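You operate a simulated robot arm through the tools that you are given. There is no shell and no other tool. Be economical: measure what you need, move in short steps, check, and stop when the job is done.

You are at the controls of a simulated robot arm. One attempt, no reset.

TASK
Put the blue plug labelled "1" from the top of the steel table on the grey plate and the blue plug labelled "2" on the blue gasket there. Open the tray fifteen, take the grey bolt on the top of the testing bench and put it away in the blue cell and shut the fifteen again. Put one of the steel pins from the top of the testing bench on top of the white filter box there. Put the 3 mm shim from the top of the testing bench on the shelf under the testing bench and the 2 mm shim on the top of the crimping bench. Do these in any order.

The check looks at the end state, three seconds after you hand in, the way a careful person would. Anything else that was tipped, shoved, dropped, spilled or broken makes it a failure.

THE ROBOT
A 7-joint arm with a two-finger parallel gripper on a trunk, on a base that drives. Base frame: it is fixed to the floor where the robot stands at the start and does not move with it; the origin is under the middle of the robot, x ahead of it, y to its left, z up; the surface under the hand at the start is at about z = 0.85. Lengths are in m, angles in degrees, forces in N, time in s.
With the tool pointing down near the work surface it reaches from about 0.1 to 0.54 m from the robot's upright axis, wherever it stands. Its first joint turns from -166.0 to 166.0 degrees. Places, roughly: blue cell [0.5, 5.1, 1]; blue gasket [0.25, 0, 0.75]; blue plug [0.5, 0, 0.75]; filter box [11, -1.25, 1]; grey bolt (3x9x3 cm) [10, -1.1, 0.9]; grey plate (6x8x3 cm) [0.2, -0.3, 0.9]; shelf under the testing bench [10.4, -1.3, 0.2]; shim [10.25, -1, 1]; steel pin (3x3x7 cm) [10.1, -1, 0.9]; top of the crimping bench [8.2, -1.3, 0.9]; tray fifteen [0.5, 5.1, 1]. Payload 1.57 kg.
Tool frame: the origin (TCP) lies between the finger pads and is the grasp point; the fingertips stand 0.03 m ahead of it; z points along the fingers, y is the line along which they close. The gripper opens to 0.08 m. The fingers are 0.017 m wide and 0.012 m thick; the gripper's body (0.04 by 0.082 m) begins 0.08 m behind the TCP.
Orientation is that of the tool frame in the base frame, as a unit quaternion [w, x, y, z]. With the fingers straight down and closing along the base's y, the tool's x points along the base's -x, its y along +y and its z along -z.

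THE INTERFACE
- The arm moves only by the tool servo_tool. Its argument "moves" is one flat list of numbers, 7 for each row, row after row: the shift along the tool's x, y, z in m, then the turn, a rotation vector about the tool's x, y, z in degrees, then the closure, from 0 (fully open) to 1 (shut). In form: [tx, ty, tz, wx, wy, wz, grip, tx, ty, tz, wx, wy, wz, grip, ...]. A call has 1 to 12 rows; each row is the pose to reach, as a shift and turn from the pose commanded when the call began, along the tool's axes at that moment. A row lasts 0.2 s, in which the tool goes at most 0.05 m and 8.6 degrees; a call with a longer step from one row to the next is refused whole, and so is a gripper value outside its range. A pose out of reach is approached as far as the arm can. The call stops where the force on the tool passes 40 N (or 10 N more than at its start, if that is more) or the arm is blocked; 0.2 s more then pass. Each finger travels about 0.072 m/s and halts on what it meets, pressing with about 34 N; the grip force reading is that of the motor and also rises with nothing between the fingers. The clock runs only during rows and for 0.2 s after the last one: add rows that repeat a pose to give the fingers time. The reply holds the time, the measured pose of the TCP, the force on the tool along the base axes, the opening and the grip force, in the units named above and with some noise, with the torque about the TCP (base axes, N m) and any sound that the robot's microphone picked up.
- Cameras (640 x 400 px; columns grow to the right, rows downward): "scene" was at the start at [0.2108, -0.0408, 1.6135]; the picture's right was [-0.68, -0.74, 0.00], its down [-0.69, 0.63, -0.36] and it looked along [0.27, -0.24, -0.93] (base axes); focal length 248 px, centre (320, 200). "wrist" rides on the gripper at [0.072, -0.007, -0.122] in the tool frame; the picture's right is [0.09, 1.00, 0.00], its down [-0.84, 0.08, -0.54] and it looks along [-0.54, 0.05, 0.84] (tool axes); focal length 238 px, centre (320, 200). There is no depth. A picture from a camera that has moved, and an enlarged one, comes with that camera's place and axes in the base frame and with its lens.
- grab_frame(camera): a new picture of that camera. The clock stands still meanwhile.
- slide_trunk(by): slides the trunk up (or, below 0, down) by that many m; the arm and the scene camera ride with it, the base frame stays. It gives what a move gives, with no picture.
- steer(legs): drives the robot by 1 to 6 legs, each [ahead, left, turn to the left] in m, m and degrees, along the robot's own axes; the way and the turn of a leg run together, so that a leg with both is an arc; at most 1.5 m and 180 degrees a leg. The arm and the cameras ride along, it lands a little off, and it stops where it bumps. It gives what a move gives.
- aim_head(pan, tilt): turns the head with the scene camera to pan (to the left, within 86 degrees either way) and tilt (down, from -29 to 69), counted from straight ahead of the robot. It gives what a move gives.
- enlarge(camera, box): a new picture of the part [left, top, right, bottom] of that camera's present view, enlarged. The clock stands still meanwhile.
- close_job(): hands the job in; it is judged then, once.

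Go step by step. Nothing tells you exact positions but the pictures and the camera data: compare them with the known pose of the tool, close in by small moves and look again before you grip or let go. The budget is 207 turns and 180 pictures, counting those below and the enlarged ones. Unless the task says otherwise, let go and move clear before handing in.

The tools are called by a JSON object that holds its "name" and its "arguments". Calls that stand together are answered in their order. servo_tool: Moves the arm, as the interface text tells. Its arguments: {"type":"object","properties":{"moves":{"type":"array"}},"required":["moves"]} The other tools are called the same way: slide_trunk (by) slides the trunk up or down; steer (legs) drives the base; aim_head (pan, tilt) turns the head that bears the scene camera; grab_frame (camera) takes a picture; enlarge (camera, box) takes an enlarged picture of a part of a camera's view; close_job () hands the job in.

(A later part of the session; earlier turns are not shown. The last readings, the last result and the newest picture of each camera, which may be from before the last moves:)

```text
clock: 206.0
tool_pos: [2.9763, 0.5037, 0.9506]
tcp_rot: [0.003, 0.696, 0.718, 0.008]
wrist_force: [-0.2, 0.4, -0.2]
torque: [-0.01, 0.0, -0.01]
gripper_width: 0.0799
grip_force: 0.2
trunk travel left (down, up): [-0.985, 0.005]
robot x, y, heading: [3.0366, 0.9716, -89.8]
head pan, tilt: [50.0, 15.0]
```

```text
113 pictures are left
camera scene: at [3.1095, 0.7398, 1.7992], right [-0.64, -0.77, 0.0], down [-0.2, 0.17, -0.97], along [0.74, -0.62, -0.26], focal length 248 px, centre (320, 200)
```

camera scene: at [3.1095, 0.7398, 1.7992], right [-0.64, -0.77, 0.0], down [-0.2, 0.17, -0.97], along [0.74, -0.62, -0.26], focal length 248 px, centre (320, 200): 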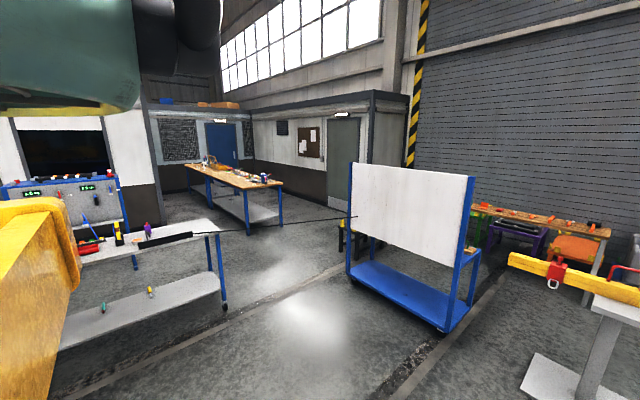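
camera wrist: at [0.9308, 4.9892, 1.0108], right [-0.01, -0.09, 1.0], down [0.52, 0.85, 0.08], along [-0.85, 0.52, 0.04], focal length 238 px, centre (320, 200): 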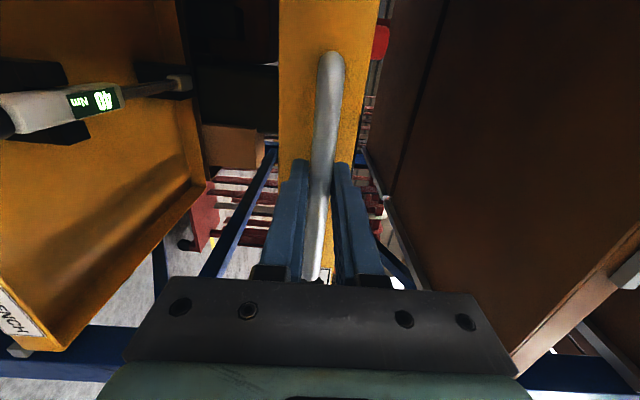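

A cable seems to span from the bench to the whiteboard cart. Zooming in to see the way.

{"name": "enlarge", "arguments": {"camera": "scene", "box": [60, 110, 380, 310]}}

{"name": "aim_head", "arguments": {"pan": 15, "tilt": 20}}

{"name": "grab_frame", "arguments": {"camera": "scene"}}

```text
2.00 times, centred on (220, 210) of scene
camera zoom: at [3.1095, 0.7398, 1.7992], right [-0.64, -0.77, 0.0], down [-0.2, 0.17, -0.97], along [0.74, -0.62, -0.26], focal length 497 px, centre (520, 180)
```

zoom: 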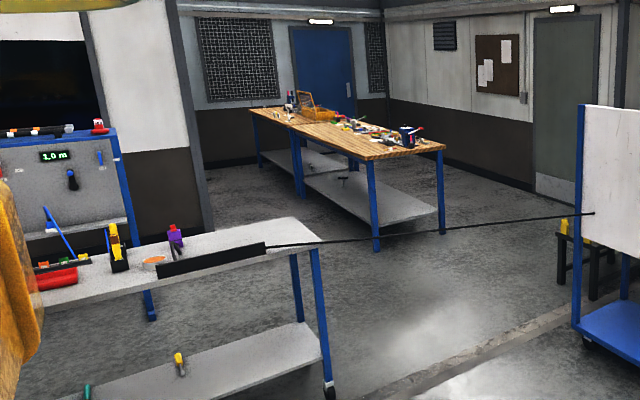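

```text
clock: 207.1
tool_pos: [2.9768, 0.5035, 0.9508]
tcp_rot: [0.004, 0.696, 0.718, 0.009]
wrist_force: [-0.3, -0.1, 1.0]
torque: [0.0, -0.02, -0.01]
gripper_width: 0.0799
grip_force: 0.0
trunk travel left (down, up): [-0.985, 0.005]
robot x, y, heading: [3.0371, 0.9746, -89.9]
head pan, tilt: [15.0, 20.0]
```

```text
111 pictures are left
camera scene: at [3.0623, 0.7095, 1.791], right [-0.96, -0.26, 0.0], down [-0.09, 0.33, -0.94], along [0.25, -0.91, -0.34], focal length 248 px, centre (320, 200)
```

scene: 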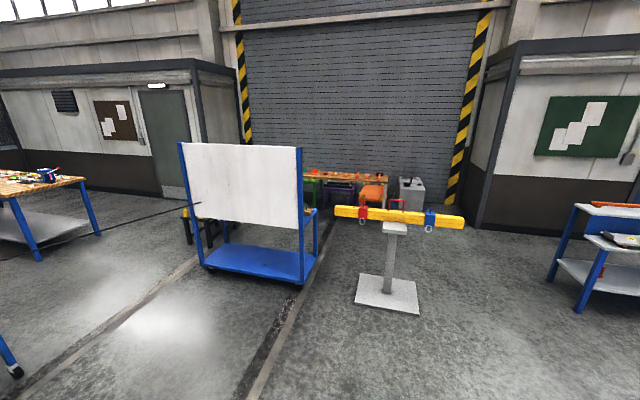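

The wooden bench at x 7.2–9.2 fits the crimping bench. The cable hangs at about z 0.85, so I'll raise the hand and pass above it. First retract the arm.

{"name": "servo_tool", "arguments": {"moves": [0.03, 0, 0, 0, 0, 0, 0, 0.06, 0, 0, 0, 0, 0, 0, 0.09, 0, 0, 0, 0, 0, 0, 0.12, 0, 0, 0, 0, 0, 0]}}

{"name": "servo_tool", "arguments": {"moves": [0, 0, -0.04, 0, 0, 0, 0, 0, 0, -0.08, 0, 0, 0, 0, 0, 0, -0.12, 0, 0, 0, 0, 0, 0, -0.16, 0, 0, 0, 0, 0, 0, -0.2, 0, 0, 0, 0]}}

{"name": "grab_frame", "arguments": {"camera": "wrist"}}

```text
clock: 208.1
tool_pos: [2.9638, 0.5802, 0.8911]
tcp_rot: [0.003, 0.696, 0.718, 0.008]
wrist_force: [0.3, 1.3, 1.0]
torque: [-0.02, 0.05, -0.01]
gripper_width: 0.0801
grip_force: 0.0
out of reach, approached as far as the arm can: row 1, 2, 3, 4
trunk travel left (down, up): [-0.985, 0.005]
robot x, y, heading: [3.0377, 0.9709, -89.8]
head pan, tilt: [15.0, 20.0]
```

```text
clock: 209.2
tool_pos: [2.9347, 0.4691, 0.9951]
tcp_rot: [0.003, 0.696, 0.718, 0.01]
wrist_force: [-1.0, 0.5, 0.0]
torque: [0.01, 0.01, 0.0]
gripper_width: 0.08
grip_force: 0.0
out of reach, approached as far as the arm can: row 1, 2, 3, 4, 5
trunk travel left (down, up): [-0.985, 0.005]
robot x, y, heading: [3.0397, 0.9722, -89.9]
head pan, tilt: [15.0, 20.0]
```

```text
110 pictures are left
camera wrist: at [2.9232, 0.5391, 1.1188], right [0.99, 0.12, 0.02], down [0.09, -0.84, 0.53], along [0.08, -0.53, -0.84], focal length 238 px, centre (320, 200)
```

wrist: 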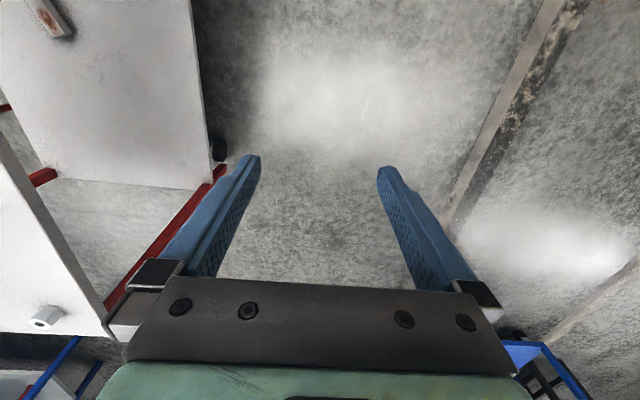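

The arm got into an awkward configuration. I'll tilt the tool forward again to unlock it, retract and raise, then point it down.

{"name": "servo_tool", "arguments": {"moves": [0, 0, 0, 0, -8, 0, 0, 0, 0, 0, 0, -16, 0, 0, 0, 0, 0, 0, -24, 0, 0, 0, 0, 0, 0, -32, 0, 0, 0, 0, 0, 0, -40, 0, 0, 0, 0, 0, 0, -48, 0, 0, 0, 0, 0, 0, -56, 0, 0, 0, 0, 0, 0, -64, 0, 0, 0, 0, 0, 0, -72, 0, 0, 0, 0, 0, 0, -80, 0, 0, 0, 0, 0, 0, -88, 0, 0]}}

{"name": "servo_tool", "arguments": {"moves": [-0.03, 0.02, -0.03, 0, 0, 0, 0, -0.06, 0.04, -0.06, 0, 0, 0, 0, -0.09, 0.06, -0.09, 0, 0, 0, 0, -0.12, 0.08, -0.12, 0, 0, 0, 0, -0.15, 0.1, -0.14, 0, 0, 0, 0, -0.18, 0.1, -0.14, 0, 0, 0, 0, -0.21, 0.1, -0.14, 0, 0, 0, 0]}}

```text
clock: 211.7
tool_pos: [2.9407, 0.4821, 1.0452]
tcp_rot: [0.502, 0.506, 0.513, -0.478]
wrist_force: [0.0, 0.7, -0.2]
torque: [0.02, 0.0, -0.02]
gripper_width: 0.0802
grip_force: 0.0
out of reach, approached as far as the arm can: row 1, 2, 3, 4, 5, 6, 7, 8, 10, 11
trunk travel left (down, up): [-0.985, 0.005]
robot x, y, heading: [3.0389, 0.9721, -89.7]
head pan, tilt: [15.0, 20.0]
```

```text
clock: 213.2
tool_pos: [3.0232, 0.5767, 1.01]
tcp_rot: [0.502, 0.507, 0.515, -0.476]
wrist_force: [-0.6, -0.3, -0.3]
torque: [-0.01, 0.01, 0.0]
gripper_width: 0.0802
grip_force: 0.1
out of reach, approached as far as the arm can: row 1, 2, 3, 4, 5, 6, 7
trunk travel left (down, up): [-0.985, 0.005]
robot x, y, heading: [3.0407, 0.974, -89.8]
head pan, tilt: [15.0, 20.0]
```

{"name": "aim_head", "arguments": {"pan": 0, "tilt": 69}}

{"name": "grab_frame", "arguments": {"camera": "scene"}}

{"name": "aim_head", "arguments": {"pan": -60, "tilt": 69}}

{"name": "grab_frame", "arguments": {"camera": "scene"}}

```text
clock: 214.4
tool_pos: [3.0231, 0.5763, 1.0101]
tcp_rot: [0.501, 0.507, 0.514, -0.478]
wrist_force: [0.6, -1.0, 0.5]
torque: [-0.02, 0.0, 0.01]
gripper_width: 0.0802
grip_force: 0.0
trunk travel left (down, up): [-0.985, 0.005]
robot x, y, heading: [3.0385, 0.9739, -90.0]
head pan, tilt: [0.0, 68.8]
```

```text
109 pictures are left
camera scene: at [3.0379, 0.7433, 1.7235], right [-1.0, 0.0, 0.0], down [0.0, 0.93, -0.36], along [0.0, -0.36, -0.93], focal length 248 px, centre (320, 200)
```

scene: 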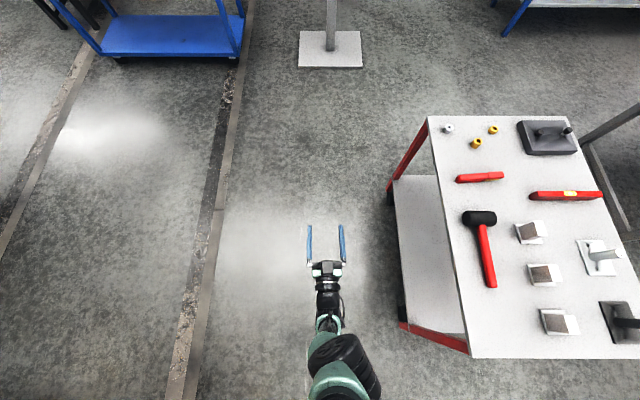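

```text
clock: 215.7
tool_pos: [3.0229, 0.5777, 1.0107]
tcp_rot: [0.501, 0.507, 0.514, -0.477]
wrist_force: [-0.5, 0.7, 0.3]
torque: [0.05, 0.01, 0.01]
gripper_width: 0.0803
grip_force: 0.0
trunk travel left (down, up): [-0.985, 0.005]
robot x, y, heading: [3.037, 0.9713, -89.8]
head pan, tilt: [-60.0, 68.8]
```

```text
108 pictures are left
camera scene: at [2.9894, 0.7711, 1.7235], right [-0.5, 0.86, 0.0], down [0.8, 0.47, -0.36], along [-0.31, -0.18, -0.93], focal length 248 px, centre (320, 200)
```

scene: 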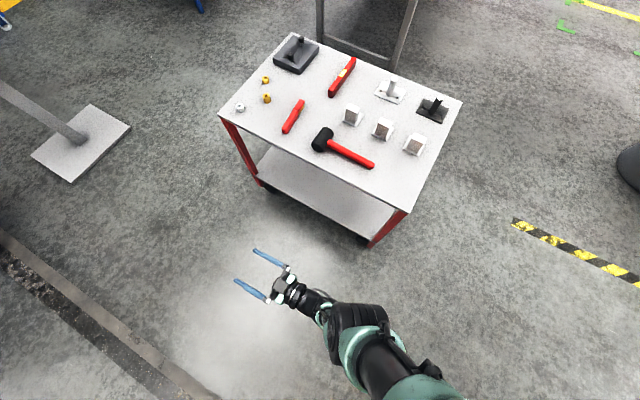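

{"name": "servo_tool", "arguments": {"moves": [0, -0.04, 0, 0, 0, 0, 0, 0, -0.08, 0, 0, 0, 0, 0, 0, -0.12, 0, 0, 0, 0, 0, 0, -0.16, 0, 0, 0, 0, 0, 0, -0.2, 0, 0, 0, 0, 0, 0, -0.24, 0, 0, 0, 0, 0, -0.02, -0.24, 0, 0, 0, 0, 0, -0.04, -0.24, 0, 0, 0, 0, 0, -0.08, -0.24, 0, 0, 0, 0, 0, -0.12, -0.24, 0, 0, 0, 0, 0]}}

```text
clock: 217.9
tool_pos: [2.7861, 0.5686, 1.1262]
tcp_rot: [0.502, 0.508, 0.513, -0.477]
wrist_force: [-0.3, 1.5, 0.2]
torque: [0.01, -0.04, -0.04]
gripper_width: 0.0799
grip_force: 0.0
out of reach, approached as far as the arm can: row 1, 2, 3, 4, 5, 6, 7, 8
trunk travel left (down, up): [-0.985, 0.005]
robot x, y, heading: [3.0362, 0.9725, -89.8]
head pan, tilt: [-60.0, 68.8]
```

That freed it. Now pointing the tool down again here.

{"name": "servo_tool", "arguments": {"moves": [0, 0, 0, 0, 8, 0, 0, 0, 0, 0, 0, 16, 0, 0, 0, 0, 0, 0, 24, 0, 0, 0, 0, 0, 0, 32, 0, 0, 0, 0, 0, 0, 40, 0, 0, 0, 0, 0, 0, 48, 0, 0, 0, 0, 0, 0, 56, 0, 0, 0, 0, 0, 0, 64, 0, 0, 0, 0, 0, 0, 72, 0, 0, 0, 0, 0, 0, 80, 0, 0, 0, 0, 0, 0, 88, 0, 0]}}

{"name": "servo_tool", "arguments": {"moves": [0.02, 0, -0.03, 0, 0, 0, 0, 0.04, 0, -0.06, 0, 0, 0, 0, 0.06, 0, -0.09, 0, 0, 0, 0]}}

{"name": "grab_frame", "arguments": {"camera": "scene"}}

```text
clock: 220.3
tool_pos: [2.7846, 0.5667, 1.1234]
tcp_rot: [0.002, 0.696, 0.718, 0.011]
wrist_force: [-0.8, -0.2, -0.6]
torque: [0.01, 0.01, 0.01]
gripper_width: 0.0801
grip_force: 0.0
out of reach, approached as far as the arm can: row 9
trunk travel left (down, up): [-0.985, 0.005]
robot x, y, heading: [3.0375, 0.9734, -89.8]
head pan, tilt: [-60.0, 68.8]
```

```text
clock: 221.1
tool_pos: [2.7823, 0.6287, 1.2157]
tcp_rot: [0.004, 0.695, 0.719, 0.01]
wrist_force: [0.1, 0.3, -0.2]
torque: [0.0, -0.03, -0.02]
gripper_width: 0.0801
grip_force: 0.1
trunk travel left (down, up): [-0.985, 0.005]
robot x, y, heading: [3.0384, 0.9707, -89.9]
head pan, tilt: [-60.0, 68.8]
```

```text
107 pictures are left
camera scene: at [2.9884, 0.7726, 1.7236], right [-0.5, 0.86, 0.0], down [0.81, 0.47, -0.36], along [-0.31, -0.18, -0.93], focal length 248 px, centre (320, 200)
```

scene: 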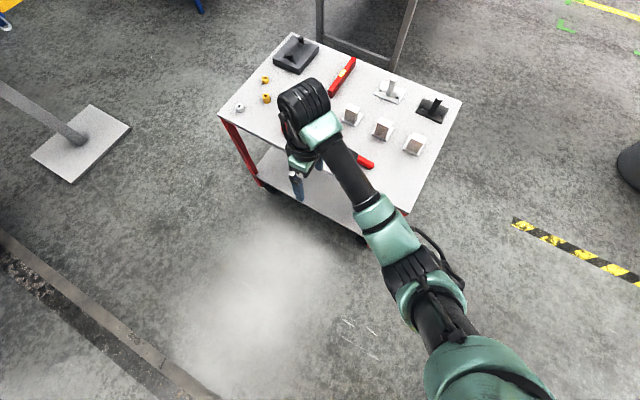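

Arm is back in its normal posture. Driving to y ≈ -0.4 then east, passing above the cable.

{"name": "steer", "arguments": {"legs": [[1.35, 0, 0], [0, 1.5, 0], [0, 1.5, 0]]}}

{"name": "aim_head", "arguments": {"pan": 50, "tilt": 25}}

{"name": "grab_frame", "arguments": {"camera": "scene"}}

```text
clock: 242.0
tool_pos: [5.7965, -0.6963, 1.2151]
tcp_rot: [0.003, 0.693, 0.721, 0.01]
wrist_force: [0.1, -0.6, -0.4]
torque: [0.04, 0.02, -0.01]
gripper_width: 0.0798
grip_force: 0.0
trunk travel left (down, up): [-0.985, 0.005]
robot x, y, heading: [6.0482, -0.3495, -89.4]
head pan, tilt: [-60.0, 68.8]
```

```text
clock: 243.9
tool_pos: [5.7963, -0.6964, 1.2146]
tcp_rot: [0.003, 0.693, 0.721, 0.01]
wrist_force: [0.7, 0.0, -0.8]
torque: [-0.01, 0.02, 0.0]
gripper_width: 0.08
grip_force: 0.0
trunk travel left (down, up): [-0.985, 0.005]
robot x, y, heading: [6.0463, -0.3518, -89.3]
head pan, tilt: [50.0, 25.0]
```

```text
106 pictures are left
camera scene: at [6.1213, -0.5802, 1.7829], right [-0.64, -0.77, 0.0], down [-0.33, 0.27, -0.91], along [0.7, -0.58, -0.42], focal length 248 px, centre (320, 200)
```

scene: 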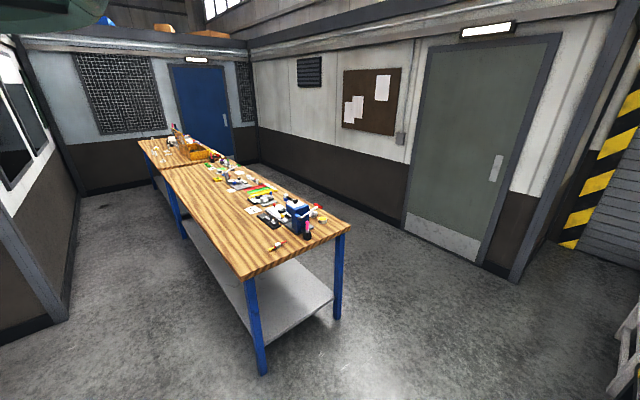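

The two benches are in line; the testing bench is the far one. Driving along them, staying clear of the north wall.

{"name": "steer", "arguments": {"legs": [[0.2, 1.5, 0], [0, 1.5, 0], [0, 1.0, 0]]}}

{"name": "aim_head", "arguments": {"pan": 0, "tilt": 55}}

{"name": "grab_frame", "arguments": {"camera": "scene"}}

{"name": "grab_frame", "arguments": {"camera": "wrist"}}

```text
refused: leg 1 is longer than a leg can be; nothing moved
```

```text
clock: 245.1
tool_pos: [5.7969, -0.6967, 1.2144]
tcp_rot: [0.003, 0.693, 0.721, 0.01]
wrist_force: [0.6, -0.4, 0.3]
torque: [0.01, 0.0, 0.0]
gripper_width: 0.0801
grip_force: 0.1
trunk travel left (down, up): [-0.985, 0.005]
robot x, y, heading: [6.0466, -0.3465, -89.5]
head pan, tilt: [0.0, 55.0]
```

```text
105 pictures are left
camera scene: at [6.051, -0.5938, 1.7389], right [-1.0, -0.01, 0.0], down [-0.01, 0.82, -0.57], along [0.01, -0.57, -0.82], focal length 248 px, centre (320, 200)
```

scene: 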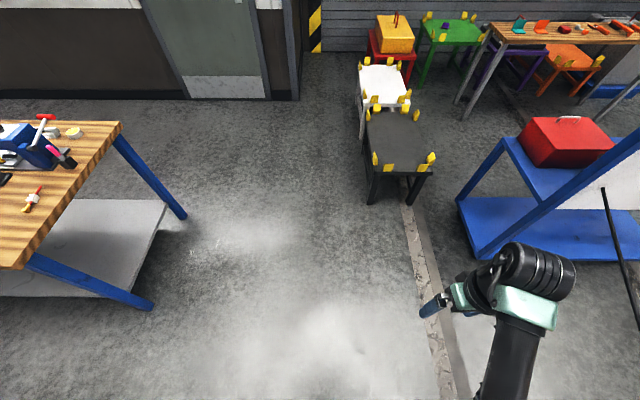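

```text
104 pictures are left
camera wrist: at [5.7848, -0.6261, 1.338], right [0.99, 0.13, 0.02], down [0.1, -0.84, 0.54], along [0.09, -0.53, -0.84], focal length 238 px, centre (320, 200)
```

wrist: 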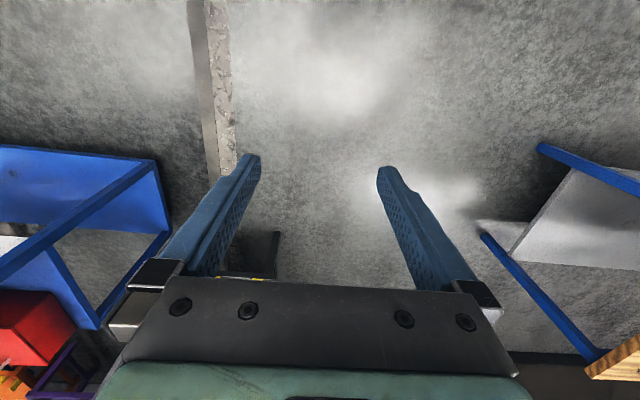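

{"name": "steer", "arguments": {"legs": [[0.2, 1.3, 0], [0, 1.5, 0], [0, 1.2, 0]]}}

{"name": "grab_frame", "arguments": {"camera": "scene"}}

{"name": "grab_frame", "arguments": {"camera": "wrist"}}

```text
clock: 264.6
tool_pos: [9.8454, -0.8188, 1.2151]
tcp_rot: [0.003, 0.685, 0.728, 0.009]
wrist_force: [-0.1, -0.4, -0.2]
torque: [0.02, 0.0, 0.02]
gripper_width: 0.0802
grip_force: 0.1
trunk travel left (down, up): [-0.985, 0.005]
robot x, y, heading: [10.0907, -0.4643, -88.0]
head pan, tilt: [0.0, 55.0]
```

```text
103 pictures are left
camera scene: at [10.0977, -0.7107, 1.7389], right [-1.0, -0.03, 0.0], down [-0.03, 0.82, -0.57], along [0.02, -0.57, -0.82], focal length 248 px, centre (320, 200)
```

scene: 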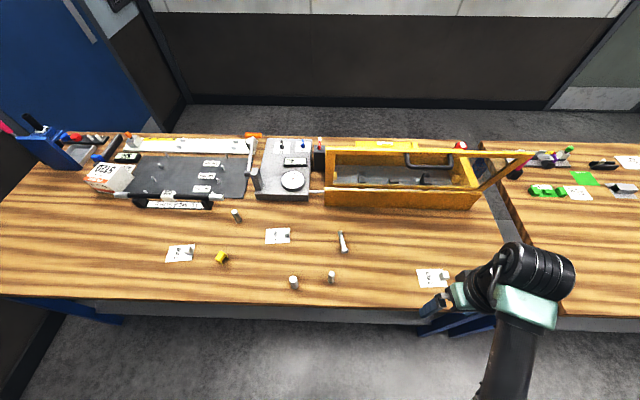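

```text
102 pictures are left
camera wrist: at [9.8325, -0.7492, 1.3379], right [0.99, 0.15, 0.02], down [0.12, -0.84, 0.54], along [0.1, -0.53, -0.84], focal length 238 px, centre (320, 200)
```

wrist: 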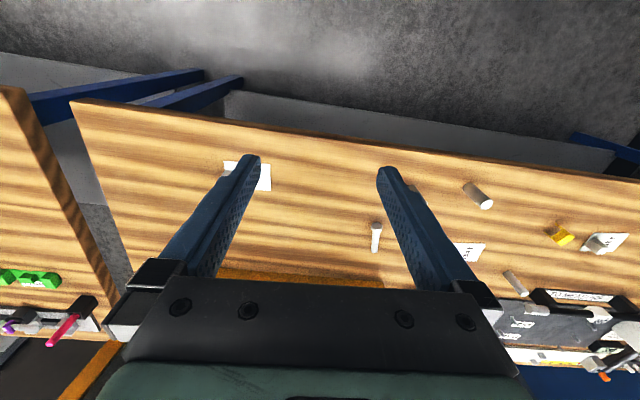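

The testing bench is in view. Zooming in to identify the shims, pins, bolt and filter box.

{"name": "enlarge", "arguments": {"camera": "scene", "box": [150, 200, 350, 320]}}

{"name": "enlarge", "arguments": {"camera": "scene", "box": [310, 200, 510, 320]}}

{"name": "enlarge", "arguments": {"camera": "scene", "box": [0, 100, 260, 260]}}

```text
3.20 times, centred on (250, 260) of scene
camera zoom: at [10.0977, -0.7107, 1.7389], right [-1.0, -0.03, 0.0], down [-0.03, 0.82, -0.57], along [0.02, -0.57, -0.82], focal length 795 px, centre (544, 8)
```

zoom: 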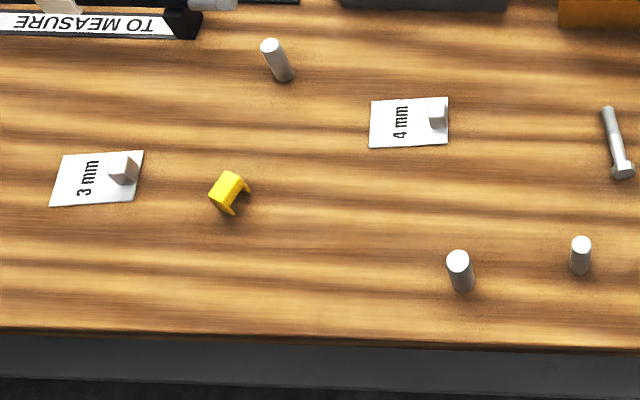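

```text
3.20 times, centred on (410, 260) of scene
camera zoom: at [10.0977, -0.7107, 1.7389], right [-1.0, -0.03, 0.0], down [-0.03, 0.82, -0.57], along [0.02, -0.57, -0.82], focal length 795 px, centre (32, 8)
```

zoom: 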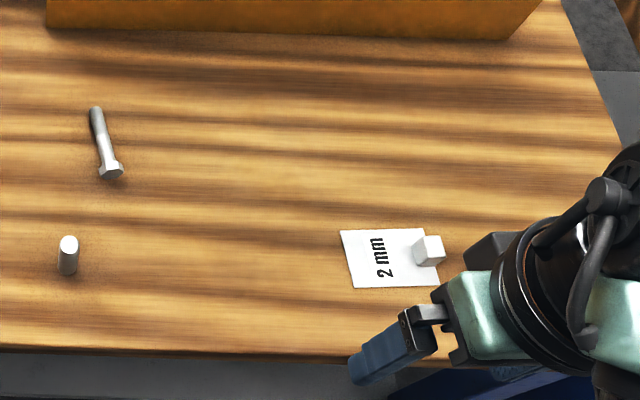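

```text
2.46 times, centred on (130, 180) of scene
camera zoom: at [10.0977, -0.7107, 1.7389], right [-1.0, -0.03, 0.0], down [-0.03, 0.82, -0.57], along [0.02, -0.57, -0.82], focal length 612 px, centre (788, 249)
```

zoom: 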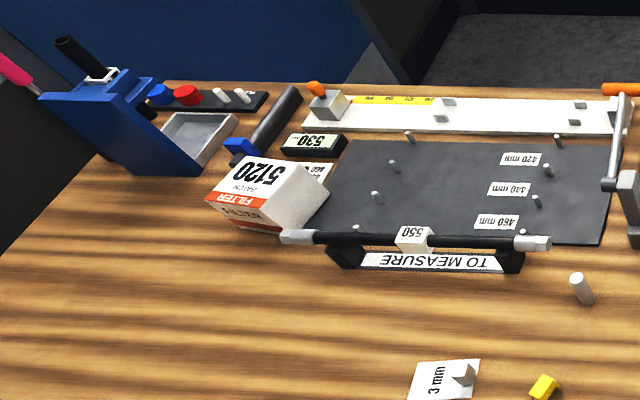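

Found: shims are white plates with a small cube knob (3 mm at left, 4 mm middle, 2 mm right); three pins, the bolt, and the filter box at far left. First the 2 mm shim: drive to be in front of it.

{"name": "steer", "arguments": {"legs": [[0.08, -0.42, 0]]}}

{"name": "servo_tool", "arguments": {"moves": [-0.02, 0.04, 0, 0, 0, 0, 0, -0.04, 0.08, 0, 0, 0, 0, 0, -0.06, 0.12, 0, 0, 0, 0, 0, -0.08, 0.16, 0, 0, 0, 0, 0, -0.08, 0.2, 0, 0, 0, 0, 0, -0.08, 0.23, 0, 0, 0, 0, 0]}}

{"name": "grab_frame", "arguments": {"camera": "wrist"}}

```text
clock: 267.2
tool_pos: [9.4262, -0.9079, 1.2154]
tcp_rot: [0.003, 0.688, 0.726, 0.01]
wrist_force: [0.5, -0.5, -0.7]
torque: [-0.01, -0.02, 0.0]
gripper_width: 0.0797
grip_force: 0.0
trunk travel left (down, up): [-0.985, 0.005]
robot x, y, heading: [9.6735, -0.5599, -88.6]
head pan, tilt: [0.0, 55.0]
```

```text
clock: 268.6
tool_pos: [9.5861, -0.9751, 1.2006]
tcp_rot: [0.015, 0.678, 0.735, 0.019]
wrist_force: [0.7, -0.2, -1.1]
torque: [0.0, 0.01, 0.0]
gripper_width: 0.0796
grip_force: 0.1
out of reach, approached as far as the arm can: row 3, 4, 5, 6
trunk travel left (down, up): [-0.985, 0.005]
robot x, y, heading: [9.675, -0.5567, -88.5]
head pan, tilt: [0.0, 55.0]
```

```text
98 pictures are left
camera wrist: at [9.5674, -0.905, 1.3231], right [0.98, 0.17, 0.05], down [0.12, -0.83, 0.54], along [0.13, -0.53, -0.84], focal length 238 px, centre (320, 200)
```

wrist: 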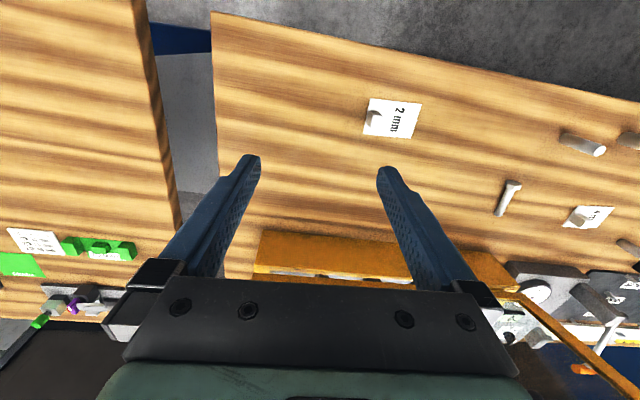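

{"name": "servo_tool", "arguments": {"moves": [0, 0.02, 0.04, 0, 0, 0, 0, -0.005, 0.04, 0.08, 0, 0, 0, 0, -0.01, 0.06, 0.12, 0, 0, 0, 0, -0.015, 0.085, 0.15, 0, 0, 0, 0, -0.0195, 0.106, 0.18, 0, 0, 0, 0]}}

{"name": "grab_frame", "arguments": {"camera": "wrist"}}

```text
clock: 269.8
tool_pos: [9.6291, -0.9984, 1.0031]
tcp_rot: [0.025, 0.674, 0.738, 0.031]
wrist_force: [-1.3, -0.2, -1.1]
torque: [0.02, -0.03, 0.0]
gripper_width: 0.0803
grip_force: 0.1
out of reach, approached as far as the arm can: row 1, 2, 3, 4, 5
trunk travel left (down, up): [-0.985, 0.005]
robot x, y, heading: [9.6726, -0.5586, -88.4]
head pan, tilt: [0.0, 55.0]
```

```text
97 pictures are left
camera wrist: at [9.6058, -0.9301, 1.1257], right [0.98, 0.18, 0.08], down [0.11, -0.83, 0.54], along [0.16, -0.52, -0.84], focal length 238 px, centre (320, 200)
```

wrist: 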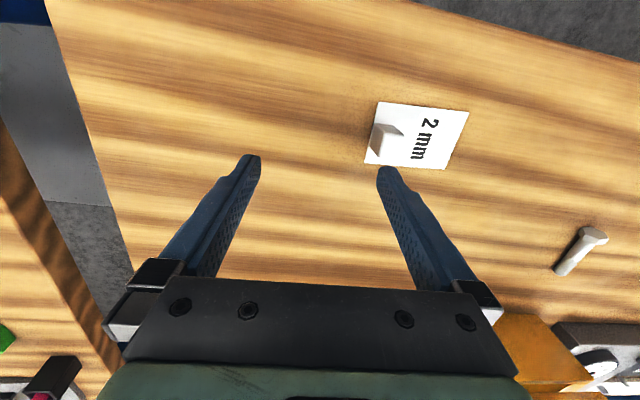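

The arm is at a lateral limit; it works better on the robot's right side. I'll straighten the tool while moving it right, then shift the base left.

{"name": "servo_tool", "arguments": {"moves": [0.02, -0.04, 0, 2, 0, 1.5, 0, 0.03, -0.08, 0, 4.5, -0.3, 3.6, 0, 0.03, -0.12, 0, 4.5, -0.3, 3.6, 0, 0.03, -0.16, 0, 4.5, -0.3, 3.6, 0]}}

{"name": "slide_trunk", "arguments": {"by": -0.05}}

{"name": "steer", "arguments": {"legs": [[0, 0.16, 0]]}}

{"name": "grab_frame", "arguments": {"camera": "wrist"}}

{"name": "grab_frame", "arguments": {"camera": "scene"}}

```text
clock: 270.8
tool_pos: [9.4629, -0.9849, 0.9904]
tcp_rot: [-0.001, 0.696, 0.718, 0.0]
wrist_force: [-0.1, 0.2, 0.3]
torque: [-0.04, 0.03, 0.04]
gripper_width: 0.08
grip_force: 0.1
trunk travel left (down, up): [-0.985, 0.005]
robot x, y, heading: [9.6767, -0.56, -88.5]
head pan, tilt: [0.0, 55.0]
```

```text
clock: 271.7
tool_pos: [9.4638, -0.9847, 0.9414]
tcp_rot: [0.0, 0.696, 0.718, 0.0]
wrist_force: [-0.2, 0.4, 0.2]
torque: [0.0, -0.02, 0.0]
gripper_width: 0.0797
grip_force: 0.0
trunk travel left (down, up): [-0.935, 0.055]
robot x, y, heading: [9.674, -0.5573, -88.7]
head pan, tilt: [0.0, 55.0]
```

```text
clock: 273.1
tool_pos: [9.6248, -0.9816, 0.9401]
tcp_rot: [0.0, 0.696, 0.718, 0.0]
wrist_force: [-0.2, 0.2, 0.2]
torque: [0.03, -0.01, -0.01]
gripper_width: 0.0801
grip_force: 0.0
trunk travel left (down, up): [-0.935, 0.055]
robot x, y, heading: [9.8339, -0.554, -88.2]
head pan, tilt: [0.0, 55.0]
```

```text
96 pictures are left
camera wrist: at [9.6156, -0.9094, 1.0625], right [0.99, 0.12, 0.0], down [0.1, -0.83, 0.54], along [0.07, -0.54, -0.84], focal length 238 px, centre (320, 200)
```

wrist: 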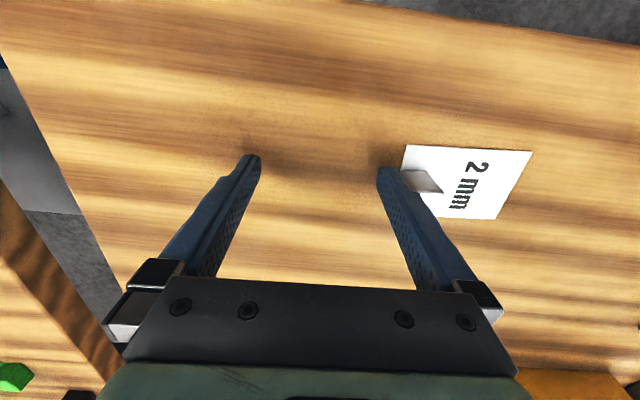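

```text
95 pictures are left
camera scene: at [9.8387, -0.7976, 1.6889], right [-1.0, -0.03, 0.0], down [-0.02, 0.82, -0.57], along [0.02, -0.57, -0.82], focal length 248 px, centre (320, 200)
```

scene: 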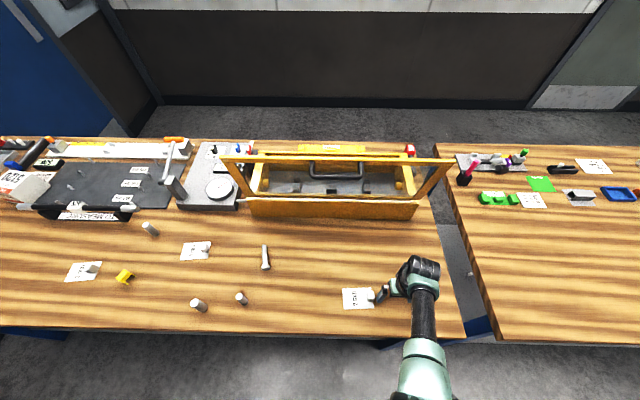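

{"name": "servo_tool", "arguments": {"moves": [0, 0, -0.045, 0, 0, 0, 0, 0.001, 0.033, -0.045, 0, 0, 0, 0, 0.002, 0.066, -0.045, 0, 0, 0, 0]}}

{"name": "grab_frame", "arguments": {"camera": "wrist"}}

```text
clock: 273.9
tool_pos: [9.692, -0.9751, 0.9858]
tcp_rot: [-0.002, 0.696, 0.718, -0.001]
wrist_force: [0.9, 0.2, 0.3]
torque: [0.01, 0.01, 0.01]
gripper_width: 0.0803
grip_force: 0.1
trunk travel left (down, up): [-0.935, 0.055]
robot x, y, heading: [9.8354, -0.5521, -88.4]
head pan, tilt: [0.0, 55.0]
```

```text
94 pictures are left
camera wrist: at [9.6826, -0.904, 1.109], right [0.99, 0.12, 0.0], down [0.1, -0.84, 0.54], along [0.06, -0.54, -0.84], focal length 238 px, centre (320, 200)
```

wrist: 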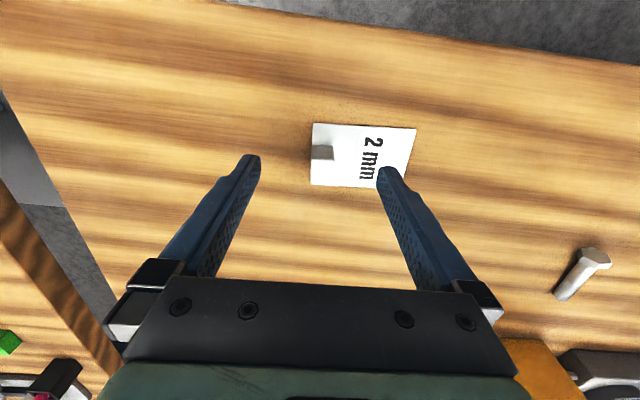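

{"name": "servo_tool", "arguments": {"moves": [-0.005, 0.001, 0.02, 0, 0, 0, 0.45, -0.005, 0.001, 0.043, 0, 0, 0, 0.45, -0.005, 0.001, 0.043, 0, 0, 0, 0.45]}}

{"name": "enlarge", "arguments": {"camera": "wrist", "box": [220, 100, 440, 240]}}

```text
clock: 274.7
tool_pos: [9.6931, -0.9816, 0.9427]
tcp_rot: [0.0, 0.696, 0.718, 0.001]
wrist_force: [0.2, 0.0, 0.6]
torque: [0.01, -0.03, 0.04]
gripper_width: 0.0441
grip_force: 0.0
trunk travel left (down, up): [-0.935, 0.055]
robot x, y, heading: [9.8299, -0.5505, -88.4]
head pan, tilt: [0.0, 55.0]
```

```text
2.86 times, centred on (330, 170) of wrist
camera zoom: at [9.6837, -0.9103, 1.065], right [0.99, 0.12, 0.0], down [0.1, -0.83, 0.54], along [0.07, -0.54, -0.84], focal length 681 px, centre (291, 286)
```

zoom: 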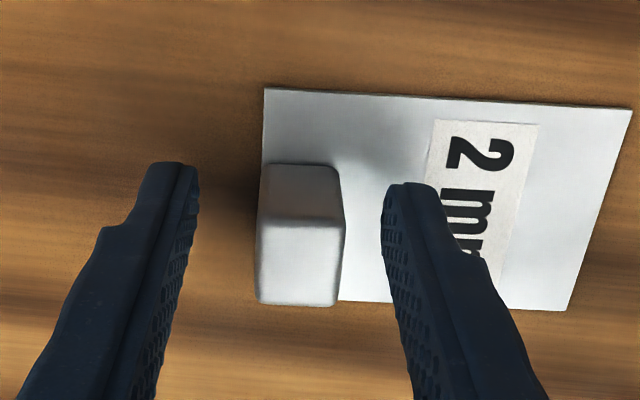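

{"name": "servo_tool", "arguments": {"moves": [0.001, 0, 0.004, 0, 0, 0, 0.45, 0.001, 0, 0.008, 0, 0, 0, 0.45, 0.001, 0, 0.008, 0, 0, 0, 0.45]}}

{"name": "enlarge", "arguments": {"camera": "wrist", "box": [220, 100, 440, 240]}}

```text
clock: 275.5
tool_pos: [9.693, -0.9802, 0.9337]
tcp_rot: [-0.001, 0.697, 0.717, 0.001]
wrist_force: [-0.5, 0.6, 0.6]
torque: [0.02, 0.02, 0.01]
gripper_width: 0.0442
grip_force: 0.1
trunk travel left (down, up): [-0.935, 0.055]
robot x, y, heading: [9.834, -0.5527, -88.7]
head pan, tilt: [0.0, 55.0]
```

```text
2.86 times, centred on (330, 170) of wrist
camera zoom: at [9.6831, -0.9094, 1.0568], right [0.99, 0.12, 0.0], down [0.1, -0.83, 0.54], along [0.07, -0.54, -0.84], focal length 681 px, centre (291, 286)
```

zoom: 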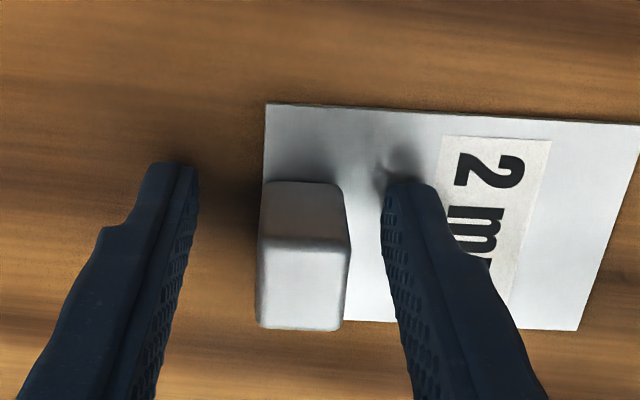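

{"name": "servo_tool", "arguments": {"moves": [0, 0.003, 0, 0, 0, 0, 0.45, 0, 0.003, 0, 0, 0, 0, 1, 0, 0.003, 0, 0, 0, 0, 1, 0, 0.003, 0, 0, 0, 0, 1, 0, 0.003, -0.01, 0, 0, 0, 1, 0, 0.003, -0.03, 0, 0, 0, 1, 0, 0.003, -0.06, 0, 0, 0, 1, 0, 0.003, -0.09, 0, 0, 0, 1]}}

{"name": "grab_frame", "arguments": {"camera": "wrist"}}

```text
clock: 277.3
tool_pos: [9.6943, -0.9794, 1.0264]
tcp_rot: [-0.001, 0.696, 0.718, 0.0]
wrist_force: [-0.4, 0.1, -0.5]
torque: [-0.01, 0.02, 0.02]
gripper_width: 0.0193
grip_force: 33.3
trunk travel left (down, up): [-0.935, 0.055]
robot x, y, heading: [9.8337, -0.5543, -88.6]
head pan, tilt: [0.0, 55.0]
```

```text
91 pictures are left
camera wrist: at [9.6861, -0.9096, 1.1483], right [0.99, 0.12, 0.0], down [0.1, -0.84, 0.54], along [0.07, -0.54, -0.84], focal length 238 px, centre (320, 200)
```

wrist: 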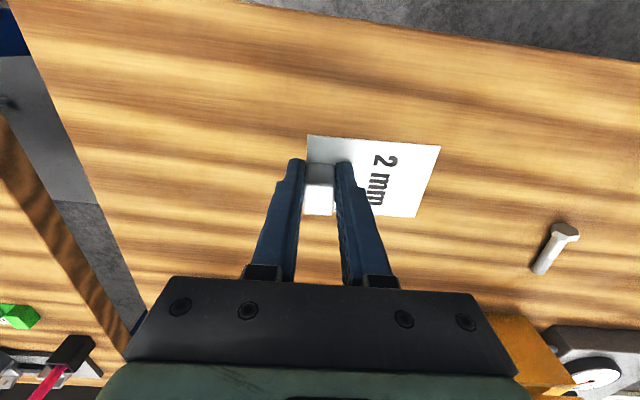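

The 2 mm shim is held level. Driving to the crimping bench (its front right area is free).

{"name": "steer", "arguments": {"legs": [[0, -0.6, 0]]}}

{"name": "grab_frame", "arguments": {"camera": "wrist"}}

{"name": "grab_frame", "arguments": {"camera": "scene"}}

```text
clock: 280.7
tool_pos: [9.1022, -0.9945, 1.0259]
tcp_rot: [-0.001, 0.698, 0.716, 0.0]
wrist_force: [0.9, -0.8, -0.2]
torque: [0.02, -0.02, -0.03]
gripper_width: 0.0192
grip_force: 33.1
trunk travel left (down, up): [-0.935, 0.055]
robot x, y, heading: [9.2446, -0.5619, -88.8]
head pan, tilt: [0.0, 55.0]
```

```text
90 pictures are left
camera wrist: at [9.0947, -0.9231, 1.148], right [0.99, 0.12, 0.0], down [0.1, -0.84, 0.54], along [0.06, -0.54, -0.84], focal length 238 px, centre (320, 200)
```

wrist: 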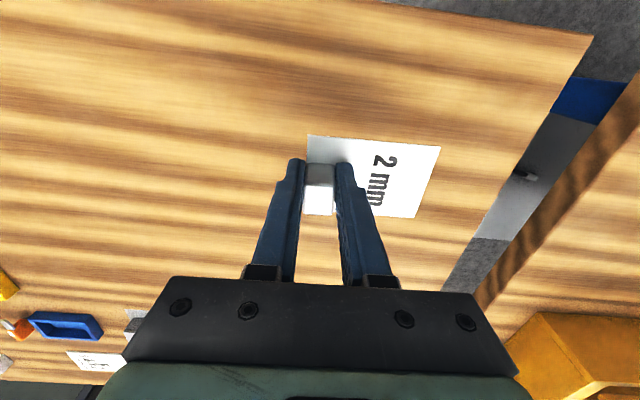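

```text
89 pictures are left
camera scene: at [9.2492, -0.8116, 1.6889], right [-1.0, -0.02, 0.0], down [-0.02, 0.82, -0.57], along [0.01, -0.57, -0.82], focal length 248 px, centre (320, 200)
```

scene: 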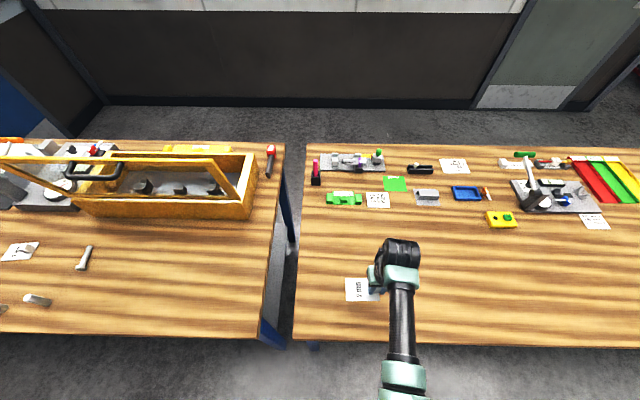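

Clear spot below. Lowering.

{"name": "servo_tool", "arguments": {"moves": [0, 0, 0.04, 0, 0, 0, 1, 0, 0, 0.075, 0, 0, 0, 1, 0, 0, 0.086, 0, 0, 0, 1, 0, 0, 0.086, 0, 0, 0, 1]}}

{"name": "servo_tool", "arguments": {"moves": [0, 0, 0.002, 0, 0, 0, 1, 0, 0, 0.004, 0, 0, 0, 1, 0, 0, 0.006, 0, 0, 0, 1, 0, 0, 0.006, 0, 0, 0, 1]}}

```text
clock: 281.7
tool_pos: [9.1009, -0.9948, 0.9397]
tcp_rot: [-0.001, 0.699, 0.716, 0.0]
wrist_force: [-0.2, 0.6, -1.8]
torque: [0.0, 0.04, 0.03]
gripper_width: 0.0195
grip_force: 33.4
trunk travel left (down, up): [-0.935, 0.055]
robot x, y, heading: [9.2462, -0.5699, -88.5]
head pan, tilt: [0.0, 55.0]
```

```text
clock: 282.7
tool_pos: [9.102, -0.9947, 0.934]
tcp_rot: [0.0, 0.699, 0.716, 0.0]
wrist_force: [-0.1, 0.6, 8.6]
torque: [0.3, -0.15, 0.02]
gripper_width: 0.0193
grip_force: 32.9
trunk travel left (down, up): [-0.935, 0.055]
robot x, y, heading: [9.2451, -0.5665, -89.0]
head pan, tilt: [0.0, 55.0]
```

Contact. Release and lift.

{"name": "servo_tool", "arguments": {"moves": [0, 0, -0.001, 0, 0, 0, 0.6, 0, 0, -0.001, 0, 0, 0, 0.4, 0, 0, -0.001, 0, 0, 0, 0.4, 0, 0, -0.04, 0, 0, 0, 0.4, 0, 0, -0.08, 0, 0, 0, 0.2, 0, 0, -0.1, 0, 0, 0, 0]}}

{"name": "grab_frame", "arguments": {"camera": "wrist"}}

{"name": "steer", "arguments": {"legs": [[0, 1.28, 0]]}}

{"name": "grab_frame", "arguments": {"camera": "scene"}}

{"name": "grab_frame", "arguments": {"camera": "wrist"}}

```text
clock: 284.1
tool_pos: [9.1042, -0.9933, 1.0332]
tcp_rot: [0.0, 0.698, 0.716, 0.001]
wrist_force: [0.1, -0.3, 1.3]
torque: [0.03, 0.05, 0.01]
gripper_width: 0.0801
grip_force: 0.1
trunk travel left (down, up): [-0.935, 0.055]
robot x, y, heading: [9.246, -0.567, -88.6]
head pan, tilt: [0.0, 55.0]
```

```text
88 pictures are left
camera wrist: at [9.0954, -0.9234, 1.1563], right [0.99, 0.12, 0.0], down [0.1, -0.84, 0.54], along [0.06, -0.54, -0.84], focal length 238 px, centre (320, 200)
```

wrist: 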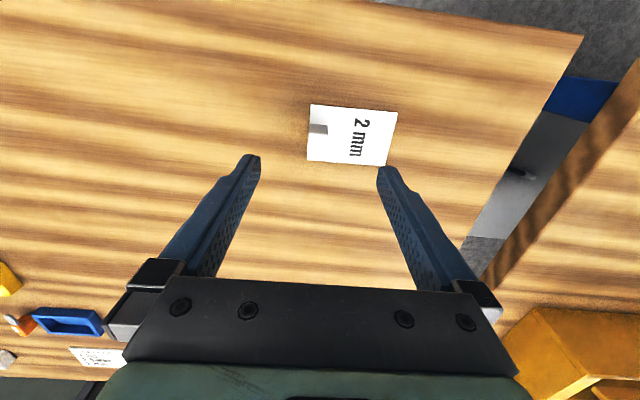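

```text
clock: 290.5
tool_pos: [10.3768, -0.9747, 1.0326]
tcp_rot: [0.0, 0.704, 0.71, 0.001]
wrist_force: [-0.1, -1.0, -0.6]
torque: [-0.03, 0.02, -0.02]
gripper_width: 0.08
grip_force: 0.0
trunk travel left (down, up): [-0.935, 0.055]
robot x, y, heading: [10.5257, -0.5514, -89.7]
head pan, tilt: [0.0, 55.0]
```

```text
87 pictures are left
camera scene: at [10.5247, -0.7944, 1.6889], right [-1.0, -0.01, 0.0], down [0.0, 0.82, -0.57], along [0.0, -0.57, -0.82], focal length 248 px, centre (320, 200)
```

scene: 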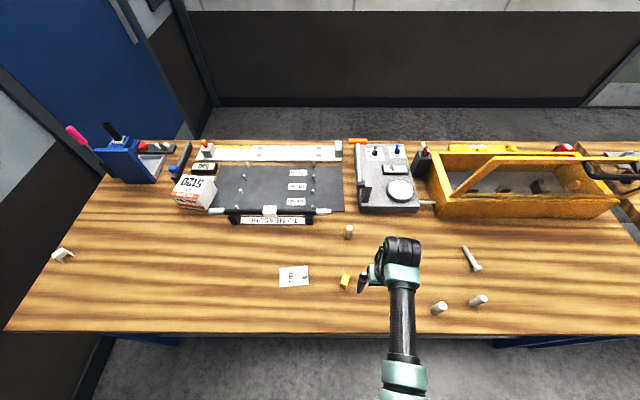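

```text
86 pictures are left
camera wrist: at [10.3691, -0.9039, 1.156], right [0.99, 0.1, 0.0], down [0.09, -0.84, 0.54], along [0.05, -0.54, -0.84], focal length 238 px, centre (320, 200)
```

wrist: 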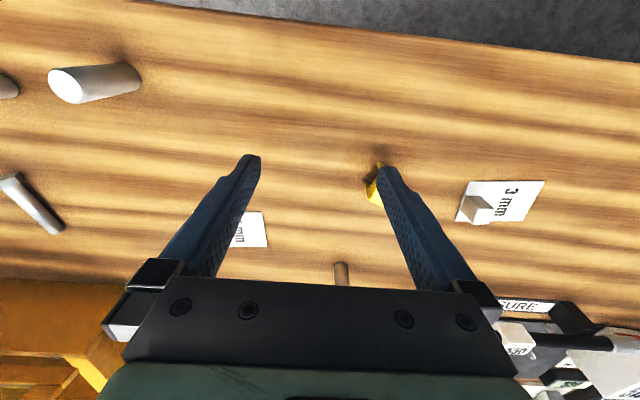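

2 mm shim placed well. Now the 3 mm shim near (10.578, -1.046): shift the base so it's on the right side.

{"name": "steer", "arguments": {"legs": [[0.07, 0.2, 0]]}}

{"name": "grab_frame", "arguments": {"camera": "wrist"}}

```text
clock: 292.2
tool_pos: [10.578, -1.0424, 1.0331]
tcp_rot: [-0.001, 0.702, 0.712, 0.0]
wrist_force: [-0.1, -0.3, 0.7]
torque: [0.0, 0.0, -0.01]
gripper_width: 0.0799
grip_force: 0.1
trunk travel left (down, up): [-0.935, 0.055]
robot x, y, heading: [10.7236, -0.6152, -89.1]
head pan, tilt: [0.0, 55.0]
```

```text
85 pictures are left
camera wrist: at [10.5703, -0.9716, 1.1561], right [0.99, 0.11, 0.0], down [0.09, -0.84, 0.54], along [0.06, -0.54, -0.84], focal length 238 px, centre (320, 200)
```

wrist: 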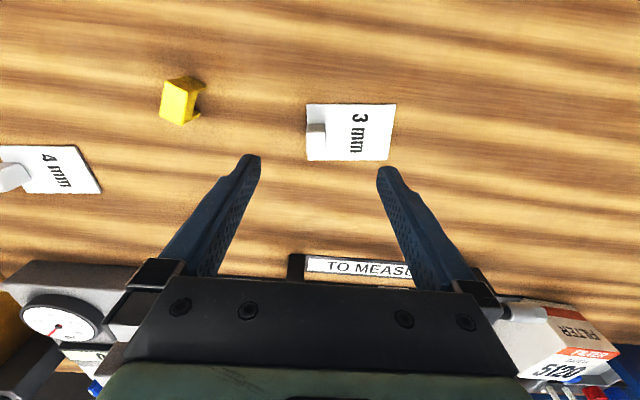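

{"name": "servo_tool", "arguments": {"moves": [-0.004, -0.002, 0.04, 0, 0, 0, 0.3, -0.004, -0.002, 0.08, 0, 0, 0, 0.45, -0.004, -0.002, 0.098, 0, 0, 0, 0.45, -0.004, -0.002, 0.098, 0, 0, 0, 0.45]}}

{"name": "enlarge", "arguments": {"camera": "wrist", "box": [220, 100, 440, 240]}}

```text
clock: 293.2
tool_pos: [10.5766, -1.0461, 0.9376]
tcp_rot: [0.0, 0.702, 0.712, 0.0]
wrist_force: [-0.3, 0.7, -0.1]
torque: [-0.02, 0.02, 0.02]
gripper_width: 0.044
grip_force: 0.0
trunk travel left (down, up): [-0.935, 0.055]
robot x, y, heading: [10.7223, -0.6179, -89.4]
head pan, tilt: [0.0, 55.0]
```

```text
2.86 times, centred on (330, 170) of wrist
camera zoom: at [10.5689, -0.9752, 1.0586], right [0.99, 0.11, 0.0], down [0.09, -0.84, 0.54], along [0.06, -0.54, -0.84], focal length 681 px, centre (291, 286)
```

zoom: 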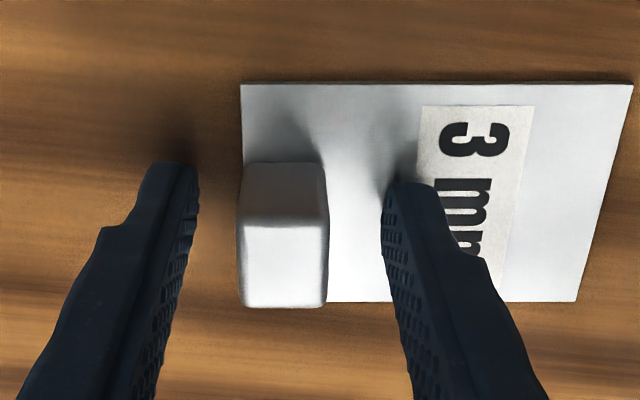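

{"name": "servo_tool", "arguments": {"moves": [0.004, -0.002, 0.002, 0, 0, 0, 0.45, 0.004, -0.002, 0.002, 0, 0, 0, 1, 0.004, -0.002, 0.002, 0, 0, 0, 1, 0.004, -0.002, 0.002, 0, 0, 0, 1, 0.004, -0.002, -0.01, 0, 0, 0, 1, 0.004, -0.002, -0.03, 0, 0, 0, 1, 0.004, -0.002, -0.06, 0, 0, 0, 1, 0.004, -0.002, -0.09, 0, 0, 0, 1]}}

{"name": "grab_frame", "arguments": {"camera": "wrist"}}

```text
clock: 295.0
tool_pos: [10.5747, -1.0431, 1.0258]
tcp_rot: [-0.001, 0.703, 0.711, 0.001]
wrist_force: [-0.1, -0.4, -2.1]
torque: [0.0, 0.0, -0.01]
gripper_width: 0.0193
grip_force: 32.8
trunk travel left (down, up): [-0.935, 0.055]
robot x, y, heading: [10.7243, -0.6146, -89.3]
head pan, tilt: [0.0, 55.0]
```

```text
83 pictures are left
camera wrist: at [10.5671, -0.9721, 1.1481], right [0.99, 0.11, 0.0], down [0.09, -0.84, 0.54], along [0.06, -0.54, -0.84], focal length 238 px, centre (320, 200)
```

wrist: 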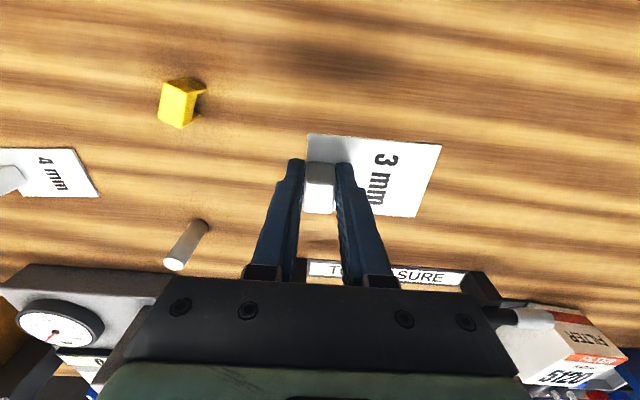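

3 mm shim held. Now back away from the bench and pull the hand in, clear of the bench edge, before lowering the trunk.

{"name": "steer", "arguments": {"legs": [[-0.17, -0.15, 0]]}}

{"name": "servo_tool", "arguments": {"moves": [0.04, 0, 0, 0, 0, 0, 1, 0.08, 0, 0, 0, 0, 0, 1, 0.12, 0, 0, 0, 0, 0, 1, 0.15, -0.01, 0, 0, 0, 0, 1]}}

{"name": "aim_head", "arguments": {"pan": -20, "tilt": 69}}

{"name": "grab_frame", "arguments": {"camera": "scene"}}

```text
clock: 296.7
tool_pos: [10.4223, -0.875, 1.0247]
tcp_rot: [-0.001, 0.702, 0.712, 0.001]
wrist_force: [-0.2, -0.5, -2.1]
torque: [0.03, 0.05, 0.02]
gripper_width: 0.0196
grip_force: 33.1
trunk travel left (down, up): [-0.935, 0.055]
robot x, y, heading: [10.5747, -0.4441, -89.4]
head pan, tilt: [0.0, 55.0]
```

```text
clock: 297.7
tool_pos: [10.4138, -0.7231, 1.0245]
tcp_rot: [-0.001, 0.702, 0.712, 0.001]
wrist_force: [0.1, 0.4, -2.3]
torque: [0.0, 0.01, 0.01]
gripper_width: 0.0192
grip_force: 33.0
trunk travel left (down, up): [-0.935, 0.055]
robot x, y, heading: [10.5723, -0.4481, -89.3]
head pan, tilt: [0.0, 55.0]
```

```text
clock: 298.5
tool_pos: [10.4125, -0.7235, 1.0226]
tcp_rot: [-0.001, 0.702, 0.712, 0.001]
wrist_force: [0.6, -0.1, -1.2]
torque: [0.04, 0.04, 0.0]
gripper_width: 0.0194
grip_force: 33.8
trunk travel left (down, up): [-0.935, 0.055]
robot x, y, heading: [10.5757, -0.449, -89.6]
head pan, tilt: [-20.0, 68.8]
```

```text
82 pictures are left
camera scene: at [10.5544, -0.6727, 1.6735], right [-0.94, 0.33, 0.0], down [0.31, 0.88, -0.36], along [-0.12, -0.34, -0.93], focal length 248 px, centre (320, 200)
```

scene: 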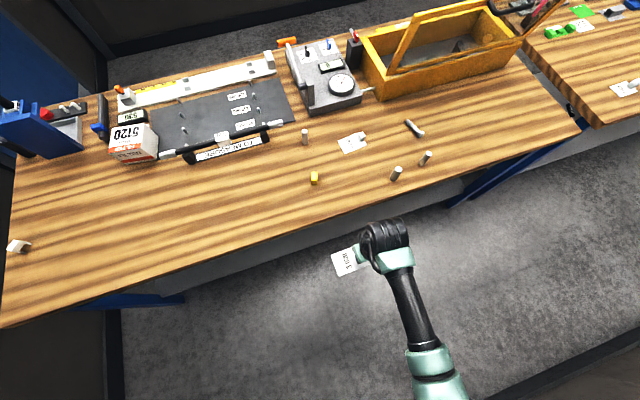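

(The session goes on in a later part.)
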